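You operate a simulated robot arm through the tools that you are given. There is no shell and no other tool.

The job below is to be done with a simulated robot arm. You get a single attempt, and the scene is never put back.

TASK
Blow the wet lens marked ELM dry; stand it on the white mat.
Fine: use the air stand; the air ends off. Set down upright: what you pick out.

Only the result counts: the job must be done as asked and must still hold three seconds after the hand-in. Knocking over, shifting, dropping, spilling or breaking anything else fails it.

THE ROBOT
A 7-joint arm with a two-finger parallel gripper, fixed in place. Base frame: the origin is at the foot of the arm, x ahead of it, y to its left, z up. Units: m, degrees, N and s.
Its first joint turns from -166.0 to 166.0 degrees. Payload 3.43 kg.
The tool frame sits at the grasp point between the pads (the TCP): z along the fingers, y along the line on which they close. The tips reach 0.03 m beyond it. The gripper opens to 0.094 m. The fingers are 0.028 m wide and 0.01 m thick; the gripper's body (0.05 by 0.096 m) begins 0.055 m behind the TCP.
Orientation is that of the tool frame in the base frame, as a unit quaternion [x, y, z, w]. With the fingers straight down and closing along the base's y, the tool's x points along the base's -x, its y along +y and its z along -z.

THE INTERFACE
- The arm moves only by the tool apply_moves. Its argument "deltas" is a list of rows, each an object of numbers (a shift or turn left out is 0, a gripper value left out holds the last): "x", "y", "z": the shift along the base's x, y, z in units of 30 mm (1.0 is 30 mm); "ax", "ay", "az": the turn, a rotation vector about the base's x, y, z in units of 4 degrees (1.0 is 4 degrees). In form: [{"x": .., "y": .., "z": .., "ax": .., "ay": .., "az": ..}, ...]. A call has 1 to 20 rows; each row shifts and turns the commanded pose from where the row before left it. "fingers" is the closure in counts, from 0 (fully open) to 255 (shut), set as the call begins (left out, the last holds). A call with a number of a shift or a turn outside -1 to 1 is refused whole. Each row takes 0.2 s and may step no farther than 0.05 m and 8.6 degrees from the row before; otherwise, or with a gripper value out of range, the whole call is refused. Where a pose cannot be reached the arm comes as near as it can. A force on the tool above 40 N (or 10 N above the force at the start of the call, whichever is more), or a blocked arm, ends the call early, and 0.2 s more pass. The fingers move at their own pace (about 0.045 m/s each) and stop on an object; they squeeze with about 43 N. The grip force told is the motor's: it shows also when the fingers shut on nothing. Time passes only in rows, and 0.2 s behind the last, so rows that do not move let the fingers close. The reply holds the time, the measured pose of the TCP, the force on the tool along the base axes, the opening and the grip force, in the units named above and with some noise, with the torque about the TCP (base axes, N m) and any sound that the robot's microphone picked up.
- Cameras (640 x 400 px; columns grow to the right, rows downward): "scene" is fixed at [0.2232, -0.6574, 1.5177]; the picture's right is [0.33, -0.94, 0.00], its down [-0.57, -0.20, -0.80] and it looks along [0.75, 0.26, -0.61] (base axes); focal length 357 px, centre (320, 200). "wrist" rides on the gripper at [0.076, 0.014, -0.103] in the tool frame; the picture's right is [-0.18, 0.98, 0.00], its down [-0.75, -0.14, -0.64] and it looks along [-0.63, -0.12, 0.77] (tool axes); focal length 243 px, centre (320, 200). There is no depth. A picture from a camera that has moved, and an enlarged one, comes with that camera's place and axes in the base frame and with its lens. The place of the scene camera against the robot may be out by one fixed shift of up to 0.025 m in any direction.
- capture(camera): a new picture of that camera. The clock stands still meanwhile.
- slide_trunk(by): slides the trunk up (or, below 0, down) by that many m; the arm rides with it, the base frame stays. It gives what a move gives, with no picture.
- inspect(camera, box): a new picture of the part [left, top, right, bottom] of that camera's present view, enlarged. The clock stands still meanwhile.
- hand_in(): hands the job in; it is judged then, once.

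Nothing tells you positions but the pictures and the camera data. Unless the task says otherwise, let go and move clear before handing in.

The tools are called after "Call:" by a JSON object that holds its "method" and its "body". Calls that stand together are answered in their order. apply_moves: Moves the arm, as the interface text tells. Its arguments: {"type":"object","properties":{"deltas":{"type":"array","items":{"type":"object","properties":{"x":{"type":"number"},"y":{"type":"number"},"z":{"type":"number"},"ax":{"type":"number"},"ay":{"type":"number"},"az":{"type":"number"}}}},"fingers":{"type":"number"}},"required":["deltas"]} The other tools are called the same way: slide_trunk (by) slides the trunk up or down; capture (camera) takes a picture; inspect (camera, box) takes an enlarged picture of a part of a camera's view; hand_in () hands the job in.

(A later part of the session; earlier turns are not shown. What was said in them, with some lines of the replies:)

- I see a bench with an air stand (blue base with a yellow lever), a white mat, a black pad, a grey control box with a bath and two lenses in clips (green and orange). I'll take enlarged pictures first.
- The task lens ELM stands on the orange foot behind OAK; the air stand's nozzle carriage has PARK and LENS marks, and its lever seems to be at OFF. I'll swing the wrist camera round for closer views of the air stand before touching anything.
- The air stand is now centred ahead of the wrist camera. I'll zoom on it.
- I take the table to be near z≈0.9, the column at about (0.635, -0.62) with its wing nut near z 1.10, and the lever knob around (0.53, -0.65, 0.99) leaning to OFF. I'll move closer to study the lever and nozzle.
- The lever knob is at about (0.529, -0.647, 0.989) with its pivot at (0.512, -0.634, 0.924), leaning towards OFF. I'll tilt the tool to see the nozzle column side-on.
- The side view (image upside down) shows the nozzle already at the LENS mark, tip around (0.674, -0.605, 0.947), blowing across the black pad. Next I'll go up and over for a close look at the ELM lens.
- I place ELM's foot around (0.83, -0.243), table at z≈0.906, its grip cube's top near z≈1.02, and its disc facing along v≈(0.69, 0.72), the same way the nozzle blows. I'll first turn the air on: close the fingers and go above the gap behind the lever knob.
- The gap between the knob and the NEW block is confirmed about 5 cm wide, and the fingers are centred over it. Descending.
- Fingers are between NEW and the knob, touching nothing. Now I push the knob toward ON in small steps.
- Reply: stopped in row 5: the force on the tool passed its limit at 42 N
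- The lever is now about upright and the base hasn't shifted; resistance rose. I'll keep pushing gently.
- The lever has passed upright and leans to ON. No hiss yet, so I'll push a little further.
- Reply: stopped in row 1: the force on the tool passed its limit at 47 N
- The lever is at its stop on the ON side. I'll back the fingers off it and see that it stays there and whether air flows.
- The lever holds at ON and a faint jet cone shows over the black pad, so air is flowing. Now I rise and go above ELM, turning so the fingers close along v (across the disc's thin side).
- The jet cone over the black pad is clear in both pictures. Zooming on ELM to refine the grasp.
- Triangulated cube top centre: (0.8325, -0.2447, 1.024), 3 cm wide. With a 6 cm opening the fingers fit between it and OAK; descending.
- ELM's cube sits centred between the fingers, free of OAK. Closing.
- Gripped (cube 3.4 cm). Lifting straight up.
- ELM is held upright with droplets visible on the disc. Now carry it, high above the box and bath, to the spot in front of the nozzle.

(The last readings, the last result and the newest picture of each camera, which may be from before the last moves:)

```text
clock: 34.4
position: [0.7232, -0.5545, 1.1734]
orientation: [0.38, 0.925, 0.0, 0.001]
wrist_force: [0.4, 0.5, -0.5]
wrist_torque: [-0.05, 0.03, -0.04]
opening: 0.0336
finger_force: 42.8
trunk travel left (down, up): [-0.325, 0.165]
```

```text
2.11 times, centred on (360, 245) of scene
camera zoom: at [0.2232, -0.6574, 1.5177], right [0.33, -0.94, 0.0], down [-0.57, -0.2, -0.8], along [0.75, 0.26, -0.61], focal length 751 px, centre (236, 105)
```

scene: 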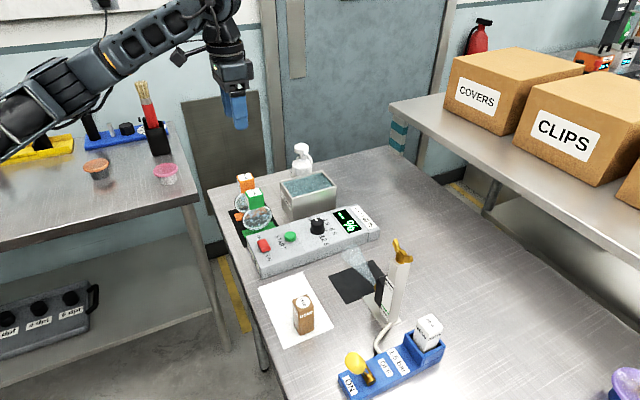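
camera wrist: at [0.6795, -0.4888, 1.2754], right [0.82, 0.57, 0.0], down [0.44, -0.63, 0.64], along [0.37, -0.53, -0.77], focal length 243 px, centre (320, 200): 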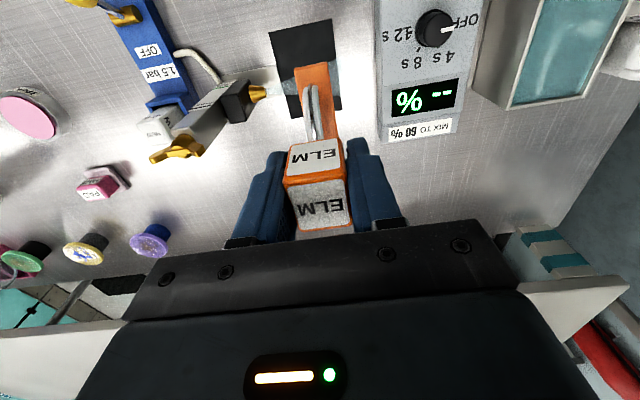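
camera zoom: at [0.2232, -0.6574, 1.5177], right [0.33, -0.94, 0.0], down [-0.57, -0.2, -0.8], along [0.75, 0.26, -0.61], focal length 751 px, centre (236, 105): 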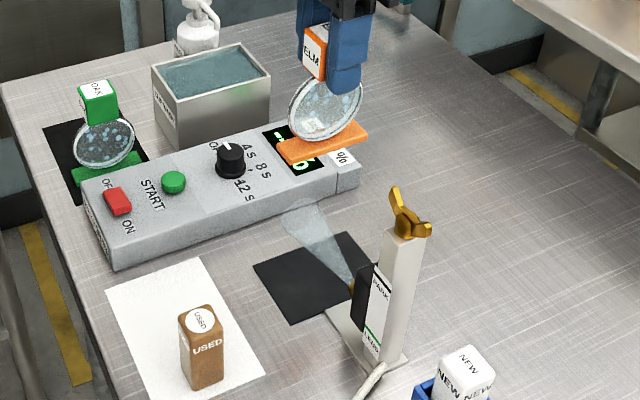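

The lens hangs above the pad, clear of the column. Lowering into the jet.

Call:
{"method": "apply_moves", "body": {"deltas": [{"z": -0.7}, {"z": -0.7}, {"z": -0.7}, {"z": -0.7}, {"z": -0.7}, {"z": -0.6}, {"z": -0.5}, {"z": -0.3}]}}

Call:
{"method": "capture", "body": {"camera": "wrist"}}

Call:
{"method": "inspect", "body": {"camera": "scene", "box": [300, 190, 460, 340]}}

```text
clock: 36.2
position: [0.7226, -0.5549, 1.0266]
orientation: [0.38, 0.925, 0.0, 0.001]
wrist_force: [-0.3, -0.5, -0.8]
wrist_torque: [0.04, -0.03, 0.01]
opening: 0.0335
finger_force: 43.1
trunk travel left (down, up): [-0.325, 0.165]
```

```text
taken
camera wrist: at [0.6794, -0.4892, 1.1277], right [0.82, 0.57, 0.0], down [0.44, -0.63, 0.64], along [0.37, -0.53, -0.77], focal length 243 px, centre (320, 200)
```

wrist: 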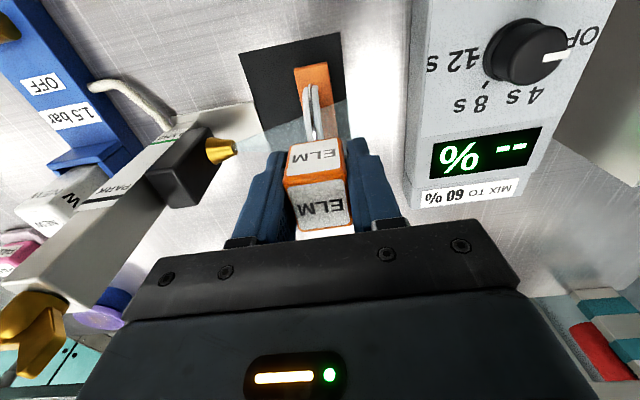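

```text
2.67 times, centred on (380, 265) of scene
camera zoom: at [0.2232, -0.6574, 1.5177], right [0.33, -0.94, 0.0], down [-0.57, -0.2, -0.8], along [0.75, 0.26, -0.61], focal length 952 px, centre (160, 27)
```

zoom: 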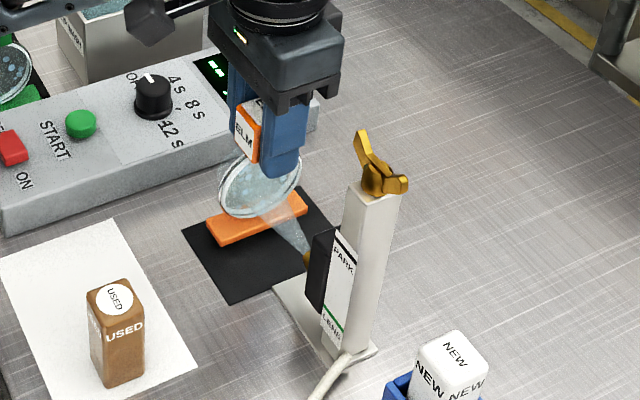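

The jet strikes the lower middle of the disc. I'll lower a little more, move slightly closer, and hold there.

Call:
{"method": "apply_moves", "body": {"deltas": [{"z": -0.27}, {"x": -0.17, "y": -0.17}, {"x": -0.17, "y": -0.17}, {}, {}, {}, {}, {}, {}, {}, {}]}}

Call:
{"method": "inspect", "body": {"camera": "scene", "box": [330, 220, 410, 300]}}

Call:
{"method": "capture", "body": {"camera": "wrist"}}

```text
clock: 38.6
position: [0.7133, -0.5636, 1.017]
orientation: [0.38, 0.925, 0.0, 0.0]
wrist_force: [0.5, 0.3, -0.9]
wrist_torque: [0.0, 0.02, 0.03]
opening: 0.0335
finger_force: 43.1
trunk travel left (down, up): [-0.325, 0.165]
```

```text
5.00 times, centred on (370, 260) of scene
camera zoom: at [0.2232, -0.6574, 1.5177], right [0.33, -0.94, 0.0], down [-0.57, -0.2, -0.8], along [0.75, 0.26, -0.61], focal length 1784 px, centre (70, -100)
```

zoom: 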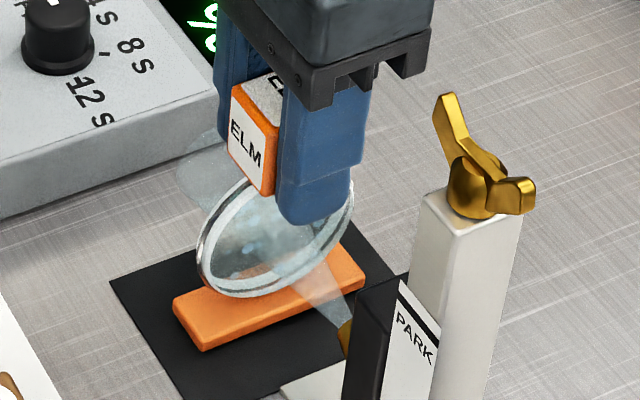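

```text
taken
camera wrist: at [0.6691, -0.4998, 1.1196], right [0.82, 0.57, 0.0], down [0.44, -0.63, 0.64], along [0.37, -0.53, -0.77], focal length 243 px, centre (320, 200)
```

wrist: 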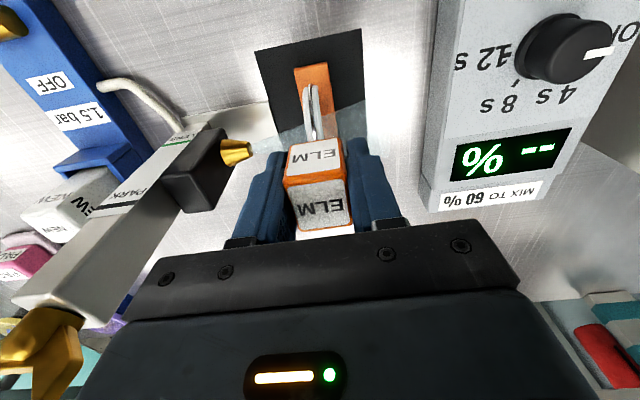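

The droplets already look fainter. I'll keep holding it in the jet.

Call:
{"method": "apply_moves", "body": {"deltas": [{}, {}, {}, {}, {}, {}, {}, {}, {}, {}, {}, {}, {}, {}, {}, {}, {}, {}, {}, {}]}}

Call:
{"method": "inspect", "body": {"camera": "scene", "box": [345, 235, 405, 300]}}

```text
clock: 42.8
position: [0.7129, -0.5647, 1.0174]
orientation: [0.379, 0.925, 0.0, 0.0]
wrist_force: [-0.1, -0.2, -1.2]
wrist_torque: [0.01, -0.01, 0.02]
opening: 0.0337
finger_force: 43.1
trunk travel left (down, up): [-0.325, 0.165]
```

```text
6.15 times, centred on (375, 268) of scene
camera zoom: at [0.2232, -0.6574, 1.5177], right [0.33, -0.94, 0.0], down [-0.57, -0.2, -0.8], along [0.75, 0.26, -0.61], focal length 2196 px, centre (-18, -215)
```

zoom: 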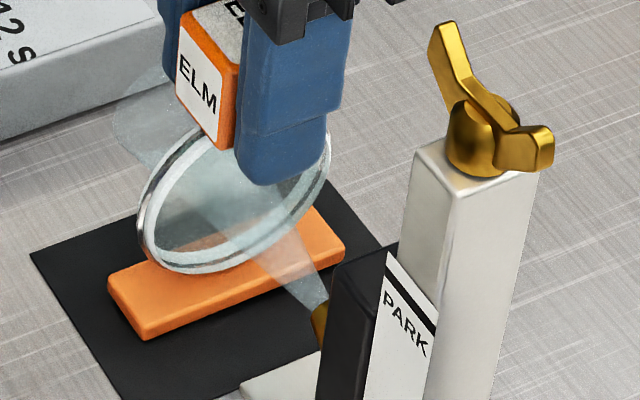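

No droplets are visible now. I'll give it a few seconds more, then lift it out and inspect the disc.

Call:
{"method": "apply_moves", "body": {"deltas": [{}, {}, {}, {}, {}, {}, {}, {}, {}, {}, {}, {}, {"z": 0.5}, {"z": 0.8}, {"z": 0.8}, {"z": 0.8}, {"z": 0.8}, {"z": 0.8}, {"z": 0.5}]}}

Call:
{"method": "inspect", "body": {"camera": "scene", "box": [320, 150, 400, 250]}}

Call:
{"method": "capture", "body": {"camera": "wrist"}}

```text
clock: 46.8
position: [0.7139, -0.5645, 1.1686]
orientation: [0.379, 0.925, 0.0, 0.0]
wrist_force: [0.2, -0.5, -0.5]
wrist_torque: [0.02, -0.01, -0.02]
opening: 0.0334
finger_force: 43.1
trunk travel left (down, up): [-0.325, 0.165]
```

```text
4.00 times, centred on (360, 200) of scene
camera zoom: at [0.2232, -0.6574, 1.5177], right [0.33, -0.94, 0.0], down [-0.57, -0.2, -0.8], along [0.75, 0.26, -0.61], focal length 1428 px, centre (160, 200)
```

zoom: 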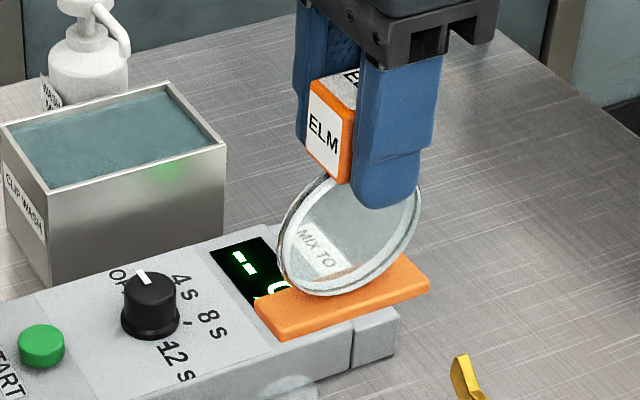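

```text
taken
camera wrist: at [0.6693, -0.5002, 1.2708], right [0.82, 0.57, 0.0], down [0.44, -0.63, 0.64], along [0.37, -0.53, -0.77], focal length 243 px, centre (320, 200)
```

wrist: 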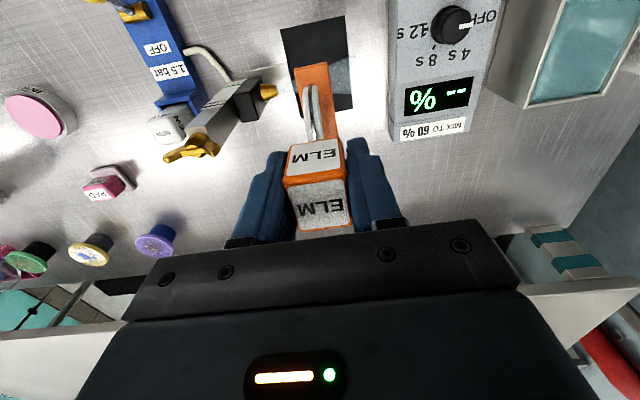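

The disc is clear and dry. The white mat measures about 0.15×0.10 m, with USED at its lower‑left end; I'll go over its free half, around (0.622, -0.4445), and check before setting down.

Call:
{"method": "apply_moves", "body": {"deltas": [{"x": -0.511, "y": 0.667}, {"x": -0.511, "y": 0.667}, {"x": -0.511, "y": 0.667}, {"x": -0.511, "y": 0.667}, {"x": -0.511, "y": 0.667}, {"x": -0.511, "y": 0.667}, {"z": -0.7}, {"z": -0.7}, {"z": -0.7}, {"z": -0.7}, {"z": -0.6}]}}

Call:
{"method": "capture", "body": {"camera": "wrist"}}

Call:
{"method": "inspect", "body": {"camera": "scene", "box": [240, 210, 400, 360]}}

```text
clock: 49.2
position: [0.6208, -0.4444, 1.0659]
orientation: [0.379, 0.925, -0.001, 0.0]
wrist_force: [-0.7, -0.7, -0.7]
wrist_torque: [0.01, -0.01, -0.02]
opening: 0.0338
finger_force: 42.7
trunk travel left (down, up): [-0.325, 0.165]
```

```text
taken
camera wrist: at [0.5774, -0.3799, 1.1677], right [0.82, 0.57, 0.0], down [0.44, -0.63, 0.64], along [0.37, -0.53, -0.77], focal length 243 px, centre (320, 200)
```

wrist: 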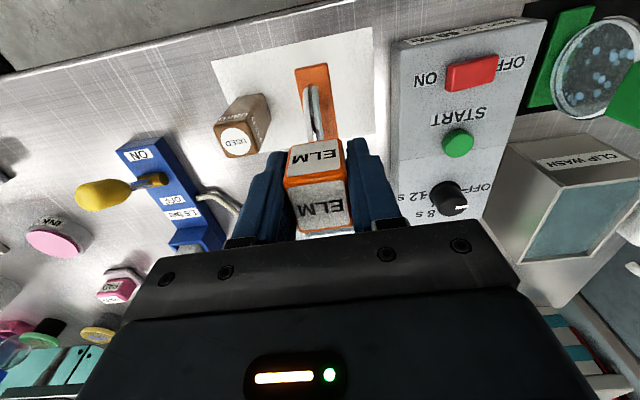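

```text
2.67 times, centred on (320, 285) of scene
camera zoom: at [0.2232, -0.6574, 1.5177], right [0.33, -0.94, 0.0], down [-0.57, -0.2, -0.8], along [0.75, 0.26, -0.61], focal length 952 px, centre (320, -27)
```

zoom: 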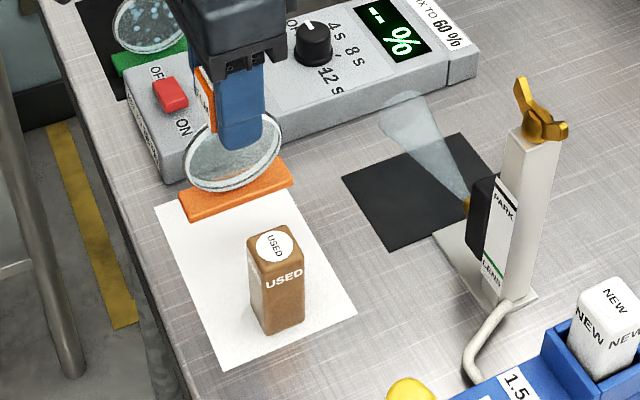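

The foot lines up with the mat's free half, with USED well clear. Lowering gently.

Call:
{"method": "apply_moves", "body": {"deltas": [{"x": 0.07, "y": -0.07, "z": -0.4}, {"z": -0.4}, {"z": -0.4}, {"z": -0.25}, {"z": -0.08}, {"z": -0.07}, {"z": -0.05}, {}]}}

Call:
{"method": "inspect", "body": {"camera": "scene", "box": [240, 210, 400, 360]}}

```text
clock: 51.0
position: [0.622, -0.4463, 1.0165]
orientation: [0.379, 0.925, 0.0, 0.0]
wrist_force: [-0.2, -0.5, -0.6]
wrist_torque: [-0.05, 0.01, 0.02]
opening: 0.0335
finger_force: 43.1
trunk travel left (down, up): [-0.325, 0.165]
```

```text
2.67 times, centred on (320, 285) of scene
camera zoom: at [0.2232, -0.6574, 1.5177], right [0.33, -0.94, 0.0], down [-0.57, -0.2, -0.8], along [0.75, 0.26, -0.61], focal length 952 px, centre (320, -27)
```

zoom: 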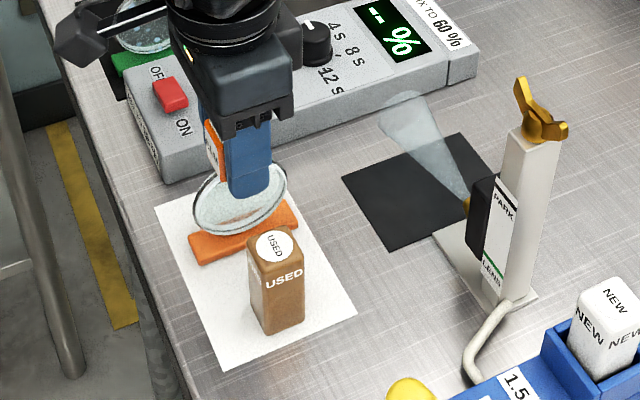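

Almost down; no contact force yet. Going on in about 1 mm steps.

Call:
{"method": "apply_moves", "body": {"deltas": [{"z": -0.04}, {"z": -0.04}, {}]}}

Call:
{"method": "apply_moves", "body": {"deltas": [{"z": -0.04}, {}]}}

```text
clock: 51.8
position: [0.6233, -0.4466, 1.0141]
orientation: [0.379, 0.925, 0.0, 0.002]
wrist_force: [-0.7, 0.0, -0.4]
wrist_torque: [0.02, 0.03, -0.02]
opening: 0.0334
finger_force: 43.0
trunk travel left (down, up): [-0.325, 0.165]
```

```text
clock: 52.4
position: [0.6234, -0.446, 1.0137]
orientation: [0.38, 0.925, 0.0, 0.002]
wrist_force: [-0.8, -0.8, 10.0]
wrist_torque: [0.21, 0.33, 0.04]
opening: 0.0336
finger_force: 43.5
trunk travel left (down, up): [-0.325, 0.165]
```

Contact felt (10 N). Opening the fingers.

Call:
{"method": "apply_moves", "body": {"deltas": [{}, {}, {}, {}], "fingers": 85}}

Call:
{"method": "capture", "body": {"camera": "wrist"}}

Call:
{"method": "inspect", "body": {"camera": "scene", "box": [240, 210, 400, 360]}}

```text
clock: 53.4
position: [0.6234, -0.4464, 1.0127]
orientation: [0.38, 0.925, 0.0, 0.0]
wrist_force: [-0.2, -0.1, 0.8]
wrist_torque: [-0.03, 0.02, 0.0]
opening: 0.0628
finger_force: 0.1
trunk travel left (down, up): [-0.325, 0.165]
```

```text
taken
camera wrist: at [0.5795, -0.3818, 1.1149], right [0.82, 0.57, 0.0], down [0.44, -0.63, 0.64], along [0.37, -0.53, -0.77], focal length 243 px, centre (320, 200)
```

wrist: 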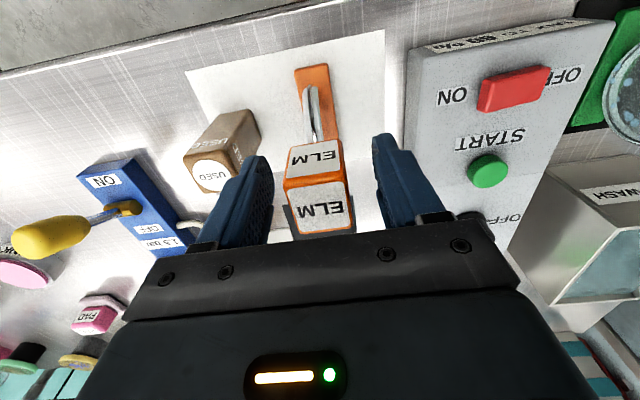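

```text
2.67 times, centred on (320, 285) of scene
camera zoom: at [0.2232, -0.6574, 1.5177], right [0.33, -0.94, 0.0], down [-0.57, -0.2, -0.8], along [0.75, 0.26, -0.61], focal length 952 px, centre (320, -27)
```

zoom: 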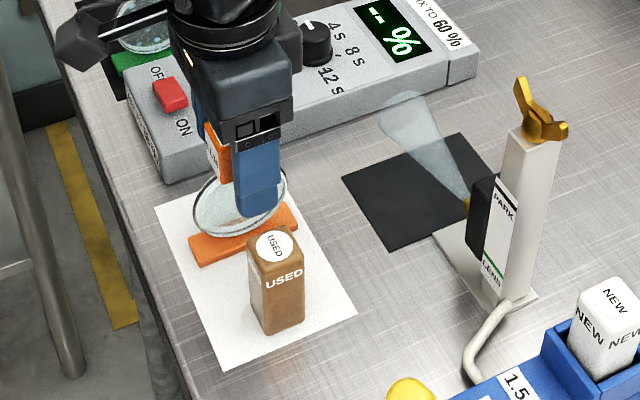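

ELM stands upright on the mat. Rising straight up, then turning and moving to the ON side of the lever with closed fingers.

Call:
{"method": "apply_moves", "body": {"deltas": [{"z": 0.4}, {"z": 0.8}, {"z": 0.9}, {"z": 1}, {"z": 1}, {"z": 1}, {"z": 1}]}}

Call:
{"method": "apply_moves", "body": {"deltas": [{"x": -0.274, "y": -0.2175, "az": 1}, {"x": -0.274, "y": -0.2175, "az": 1}, {"x": -0.274, "y": -0.2175, "az": 1}, {"x": -0.274, "y": -0.2175, "az": 1}, {"x": -0.274, "y": -0.2175, "az": 1}, {"x": -0.274, "y": -0.2175, "az": 1}, {"x": -0.274, "y": -0.2175, "az": 1}, {"x": -0.274, "y": -0.2175, "az": 1}, {"x": -0.274, "y": -0.2175, "az": 1}, {"x": -0.274, "y": -0.2175, "az": 1}, {"x": -0.274, "y": -0.2175, "az": 1}, {"x": -0.274, "y": -0.2175, "az": 1}, {"x": -0.274, "y": -0.2175, "az": 1}, {"x": -0.274, "y": -0.2175, "az": 1}, {"x": -0.274, "y": -0.2175, "az": 1}, {"x": -0.274, "y": -0.2175, "az": 1}, {"x": -0.274, "y": -0.2175, "az": 1}, {"x": -0.274, "y": -0.2175, "az": 1}, {"x": -0.274, "y": -0.2175, "az": 1}, {"x": -0.274, "y": -0.2175, "az": 1}], "fingers": 255}}

Call:
{"method": "apply_moves", "body": {"deltas": [{"az": 0.8}, {"az": 0.8}, {"az": 0.8}]}}

Call:
{"method": "capture", "body": {"camera": "wrist"}}

Call:
{"method": "capture", "body": {"camera": "scene"}}

```text
clock: 55.0
position: [0.6243, -0.4464, 1.1959]
orientation: [0.379, 0.925, 0.0, -0.001]
wrist_force: [0.7, -0.4, -0.4]
wrist_torque: [0.03, 0.03, 0.01]
opening: 0.0629
finger_force: 0.0
trunk travel left (down, up): [-0.325, 0.165]
```

```text
clock: 59.2
position: [0.4593, -0.576, 1.1953]
orientation: [-0.304, 0.953, 0.0, 0.0]
wrist_force: [-0.4, 0.6, 0.2]
wrist_torque: [-0.03, 0.03, 0.02]
opening: 0.0002
finger_force: 32.9
trunk travel left (down, up): [-0.325, 0.165]
```

```text
clock: 60.0
position: [0.4589, -0.577, 1.1952]
orientation: [-0.383, 0.924, 0.0, 0.0]
wrist_force: [0.2, -0.4, -0.8]
wrist_torque: [-0.02, 0.03, -0.01]
opening: 0.0001
finger_force: 32.8
trunk travel left (down, up): [-0.325, 0.165]
```

```text
taken
camera wrist: at [0.3955, -0.6197, 1.2979], right [-0.57, 0.82, 0.0], down [0.63, 0.43, 0.64], along [0.53, 0.36, -0.77], focal length 243 px, centre (320, 200)
```

wrist: 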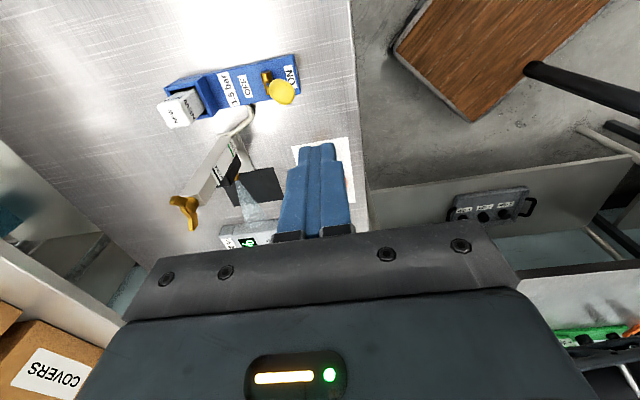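

```text
taken
```

scene: 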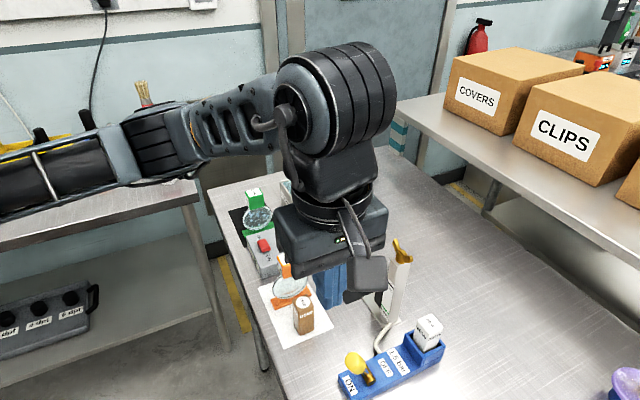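

The lens stands on the mat and the fingers are over clear bench beyond the ON end, about 2.5 cm from the knob. Descending and then pushing the knob back to OFF.

Call:
{"method": "apply_moves", "body": {"deltas": [{"z": -0.9}, {"z": -0.9}, {"z": -0.9}, {"z": -0.9}, {"z": -0.9}, {"z": -0.9}, {"z": -0.7}]}}

Call:
{"method": "apply_moves", "body": {"deltas": [{"x": 0.236, "y": -0.236}, {"x": 0.236, "y": -0.236}, {"x": 0.236, "y": -0.236}, {"x": 0.2, "y": -0.2}, {"x": 0.12, "y": -0.12}, {"x": 0.12, "y": -0.12}]}}

Call:
{"method": "inspect", "body": {"camera": "scene", "box": [300, 230, 480, 400]}}

Call:
{"method": "capture", "body": {"camera": "wrist"}}

```text
clock: 61.6
position: [0.4596, -0.5761, 1.0128]
orientation: [-0.383, 0.924, 0.0, 0.001]
wrist_force: [0.1, -0.4, -0.6]
wrist_torque: [-0.01, 0.01, -0.02]
opening: 0.0
finger_force: 33.0
trunk travel left (down, up): [-0.325, 0.165]
```

```text
clock: 63.0
position: [0.4937, -0.6105, 1.0159]
orientation: [-0.383, 0.924, -0.002, 0.0]
wrist_force: [-0.8, 6.2, 32.7]
wrist_torque: [-0.22, -0.3, 0.04]
opening: 0.0002
finger_force: 33.7
trunk travel left (down, up): [-0.325, 0.165]
```

```text
2.35 times, centred on (390, 315) of scene
camera zoom: at [0.2232, -0.6574, 1.5177], right [0.33, -0.94, 0.0], down [-0.57, -0.2, -0.8], along [0.75, 0.26, -0.61], focal length 840 px, centre (155, -71)
```

zoom: 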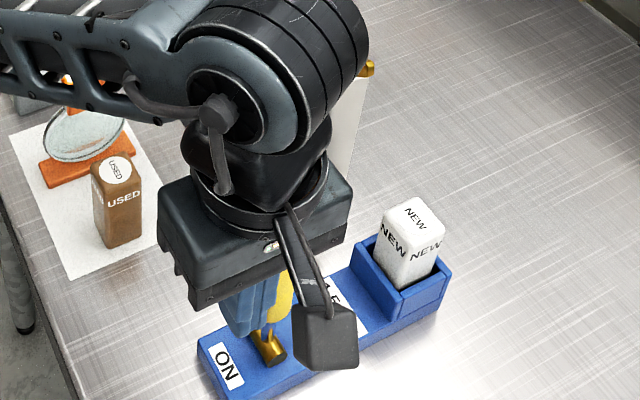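

```text
taken
camera wrist: at [0.4299, -0.6534, 1.1186], right [-0.56, 0.83, 0.0], down [0.63, 0.43, 0.64], along [0.53, 0.36, -0.77], focal length 243 px, centre (320, 200)
```

wrist: 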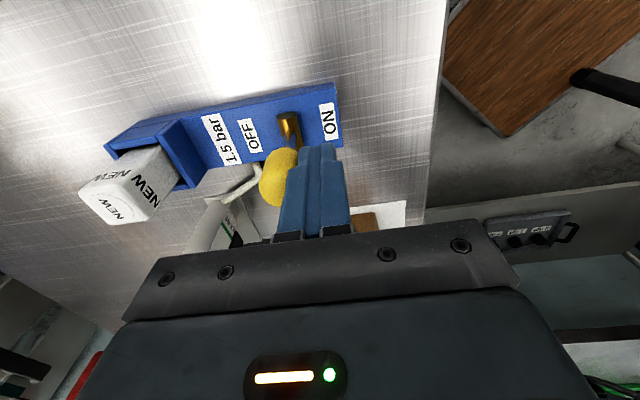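

The lever is about upright and pressing up on the fingertips. I'll raise a few millimetres and keep pushing toward OFF.

Call:
{"method": "apply_moves", "body": {"deltas": [{"z": 0.1, "x": 0.06, "y": -0.06}, {"x": 0.15, "y": -0.15}, {"x": 0.15, "y": -0.15}, {"x": 0.15, "y": -0.15}]}}

Call:
{"method": "inspect", "body": {"camera": "scene", "box": [300, 230, 480, 400]}}

Call:
{"method": "capture", "body": {"camera": "wrist"}}

```text
clock: 64.0
position: [0.5093, -0.6254, 1.0148]
orientation: [-0.383, 0.924, 0.001, 0.0]
wrist_force: [0.0, 0.5, 0.0]
wrist_torque: [-0.02, 0.07, 0.0]
opening: 0.0001
finger_force: 32.7
trunk travel left (down, up): [-0.325, 0.165]
```

```text
2.35 times, centred on (390, 315) of scene
camera zoom: at [0.2232, -0.6574, 1.5177], right [0.33, -0.94, 0.0], down [-0.57, -0.2, -0.8], along [0.75, 0.26, -0.61], focal length 840 px, centre (155, -71)
```

zoom: 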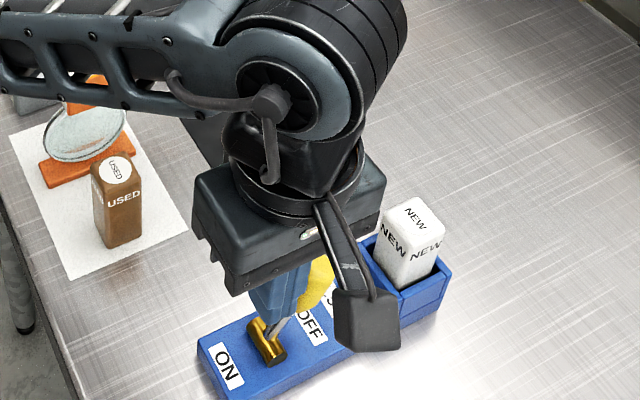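

```text
taken
camera wrist: at [0.4448, -0.6696, 1.1169], right [-0.56, 0.83, 0.0], down [0.63, 0.43, 0.64], along [0.53, 0.36, -0.77], focal length 243 px, centre (320, 200)
```

wrist: 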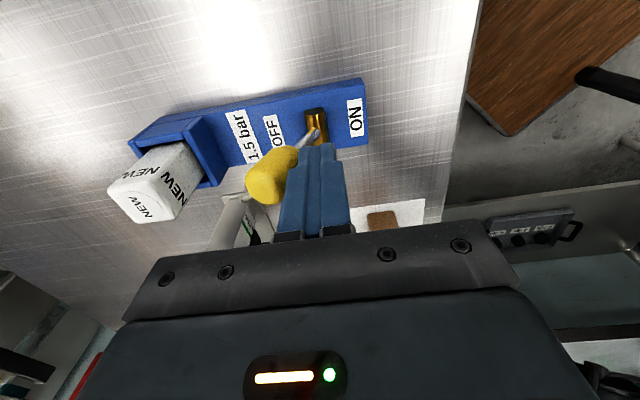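

The lever has snapped over to the OFF side. One small extra push to be sure it is at its stop, then back off and rise.

Call:
{"method": "apply_moves", "body": {"deltas": [{"x": 0.1, "y": -0.1}, {"x": 0.1, "y": -0.1}]}}

Call:
{"method": "apply_moves", "body": {"deltas": [{"x": -0.25, "y": 0.25}, {"x": -0.25, "y": 0.25}, {"x": -0.25, "y": 0.25}, {"z": 0.7}, {"z": 0.9}, {"z": 0.9}, {"z": 0.9}, {"z": 0.9}, {"z": 0.9}, {"x": -0.5, "y": 0.2}, {"x": -0.5, "y": 0.2}]}}

Call:
{"method": "capture", "body": {"camera": "scene"}}

Call:
{"method": "inspect", "body": {"camera": "scene", "box": [300, 230, 480, 400]}}

Call:
{"method": "capture", "body": {"camera": "wrist"}}

```text
clock: 64.6
position: [0.5107, -0.629, 1.015]
orientation: [-0.379, 0.925, 0.006, 0.001]
wrist_force: [-9.4, 18.6, 8.2]
wrist_torque: [0.5, 0.24, 0.1]
opening: 0.0
finger_force: 33.6
trunk travel left (down, up): [-0.325, 0.165]
stopped in row 2: the force on the tool passed its limit at 46 N (the readings are from after the stop); the commanded pose is now the measured one
```

```text
clock: 67.0
position: [0.459, -0.5965, 1.1706]
orientation: [-0.38, 0.925, 0.006, 0.0]
wrist_force: [0.4, -0.1, 0.2]
wrist_torque: [-0.02, -0.01, 0.02]
opening: 0.0
finger_force: 33.1
trunk travel left (down, up): [-0.325, 0.165]
```

```text
taken
```

scene: 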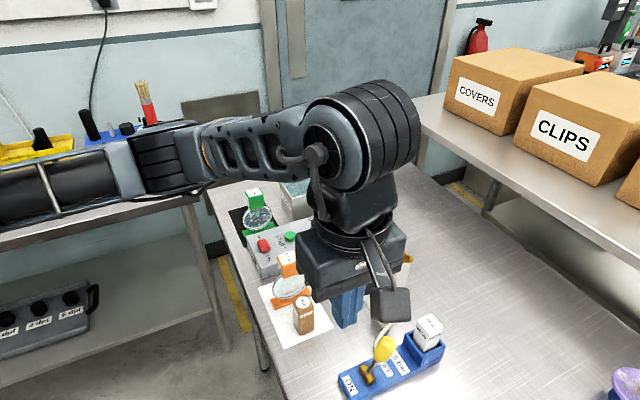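

```text
2.35 times, centred on (390, 315) of scene
camera zoom: at [0.2232, -0.6574, 1.5177], right [0.33, -0.94, 0.0], down [-0.57, -0.2, -0.8], along [0.75, 0.26, -0.61], focal length 840 px, centre (155, -71)
```

zoom: 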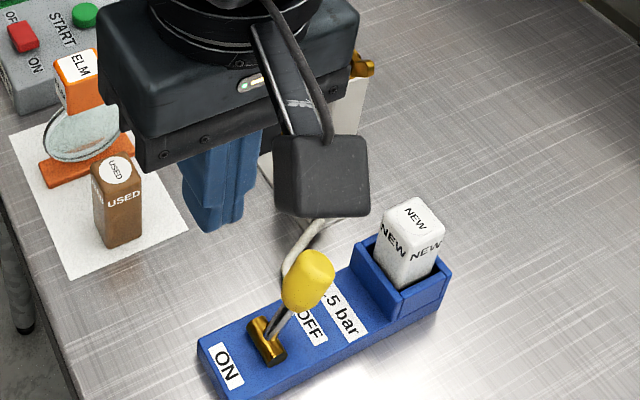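

```text
taken
camera wrist: at [0.3954, -0.6392, 1.2725], right [-0.56, 0.83, 0.01], down [0.64, 0.42, 0.64], along [0.53, 0.37, -0.76], focal length 243 px, centre (320, 200)
```

wrist: 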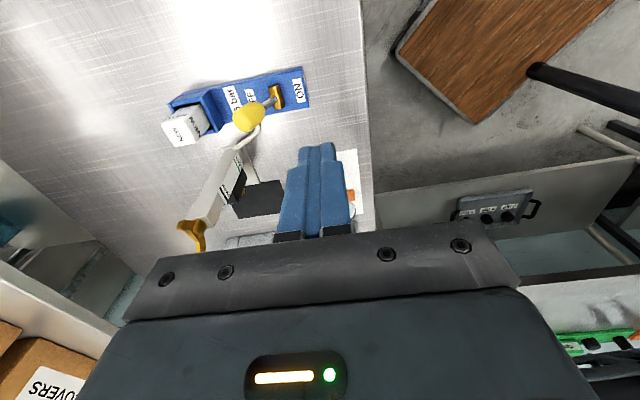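

The lever is back at its original OFF place and the jet is gone. I'll lift the arm clear for a final look at the lens.

Call:
{"method": "apply_moves", "body": {"deltas": [{"z": 0.8}, {"z": 0.8}, {"z": 0.8}, {"z": 0.8, "y": 0.8}, {"y": 0.9, "x": 0.3}, {"y": 0.9, "x": 0.3}, {"y": 0.9, "x": 0.3}, {"y": 0.9, "x": 0.3}, {"y": 0.9, "x": 0.3}, {"y": 0.9, "x": 0.3}, {"y": 0.9, "x": 0.3}, {"y": 0.9, "x": 0.3}, {"y": 0.9, "x": 0.3}, {"y": 0.9, "x": 0.3}]}}

Call:
{"method": "capture", "body": {"camera": "scene"}}

Call:
{"method": "inspect", "body": {"camera": "scene", "box": [240, 230, 420, 370]}}

Call:
{"method": "inspect", "body": {"camera": "scene", "box": [255, 240, 335, 320]}}

```text
clock: 70.0
position: [0.55, -0.3019, 1.2662]
orientation: [-0.38, 0.925, 0.006, 0.0]
wrist_force: [0.5, -0.1, -0.2]
wrist_torque: [0.04, 0.01, -0.01]
opening: 0.0
finger_force: 32.9
trunk travel left (down, up): [-0.325, 0.165]
```

```text
taken
```

scene: 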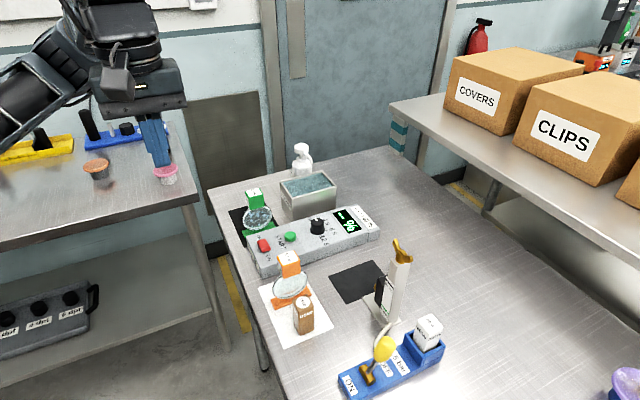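

```text
2.86 times, centred on (330, 300) of scene
camera zoom: at [0.2232, -0.6574, 1.5177], right [0.33, -0.94, 0.0], down [-0.57, -0.2, -0.8], along [0.75, 0.26, -0.61], focal length 1020 px, centre (291, -86)
```

zoom: 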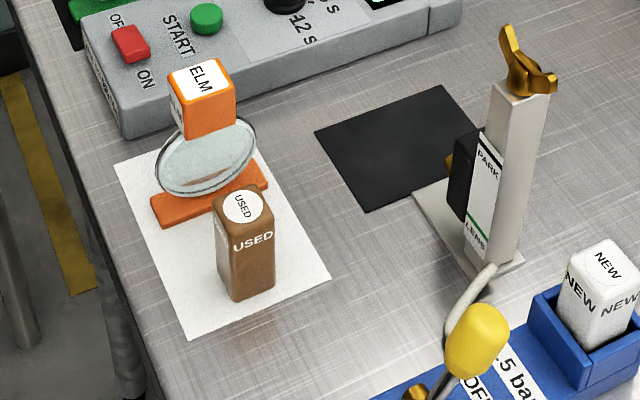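

```text
5.00 times, centred on (295, 280) of scene
camera zoom: at [0.2232, -0.6574, 1.5177], right [0.33, -0.94, 0.0], down [-0.57, -0.2, -0.8], along [0.75, 0.26, -0.61], focal length 1784 px, centre (445, -200)
```

zoom: 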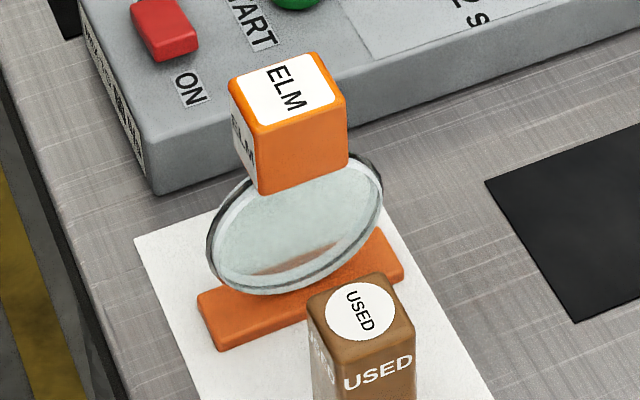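

ELM stands upright and dry with its whole foot on the white mat. The lever is at OFF with no jet, and everything else is where it was. Handing in.

Call:
{"method": "hand_in", "body": {}}

```text
The job is handed in.
```

The ELM lens is blown dry and standing upright on the white mat. The air is off: the lever is back at its OFF stop and no jet shows.

- **Drying:** I held the lens in the jet for about 8 seconds. The last pictures show no droplets on the disc. I saw it mainly from the nozzle side, so the far face is judged through the glass.
- **Placement:** the lens's whole foot is on the mat, on the free half beside the USED block.
- **Everything else:** in the final scene picture the OAK lens, USED and NEW blocks, air stand and control box are where they started. The arm is clear.

The job is handed in, but the reply gave no verdict.
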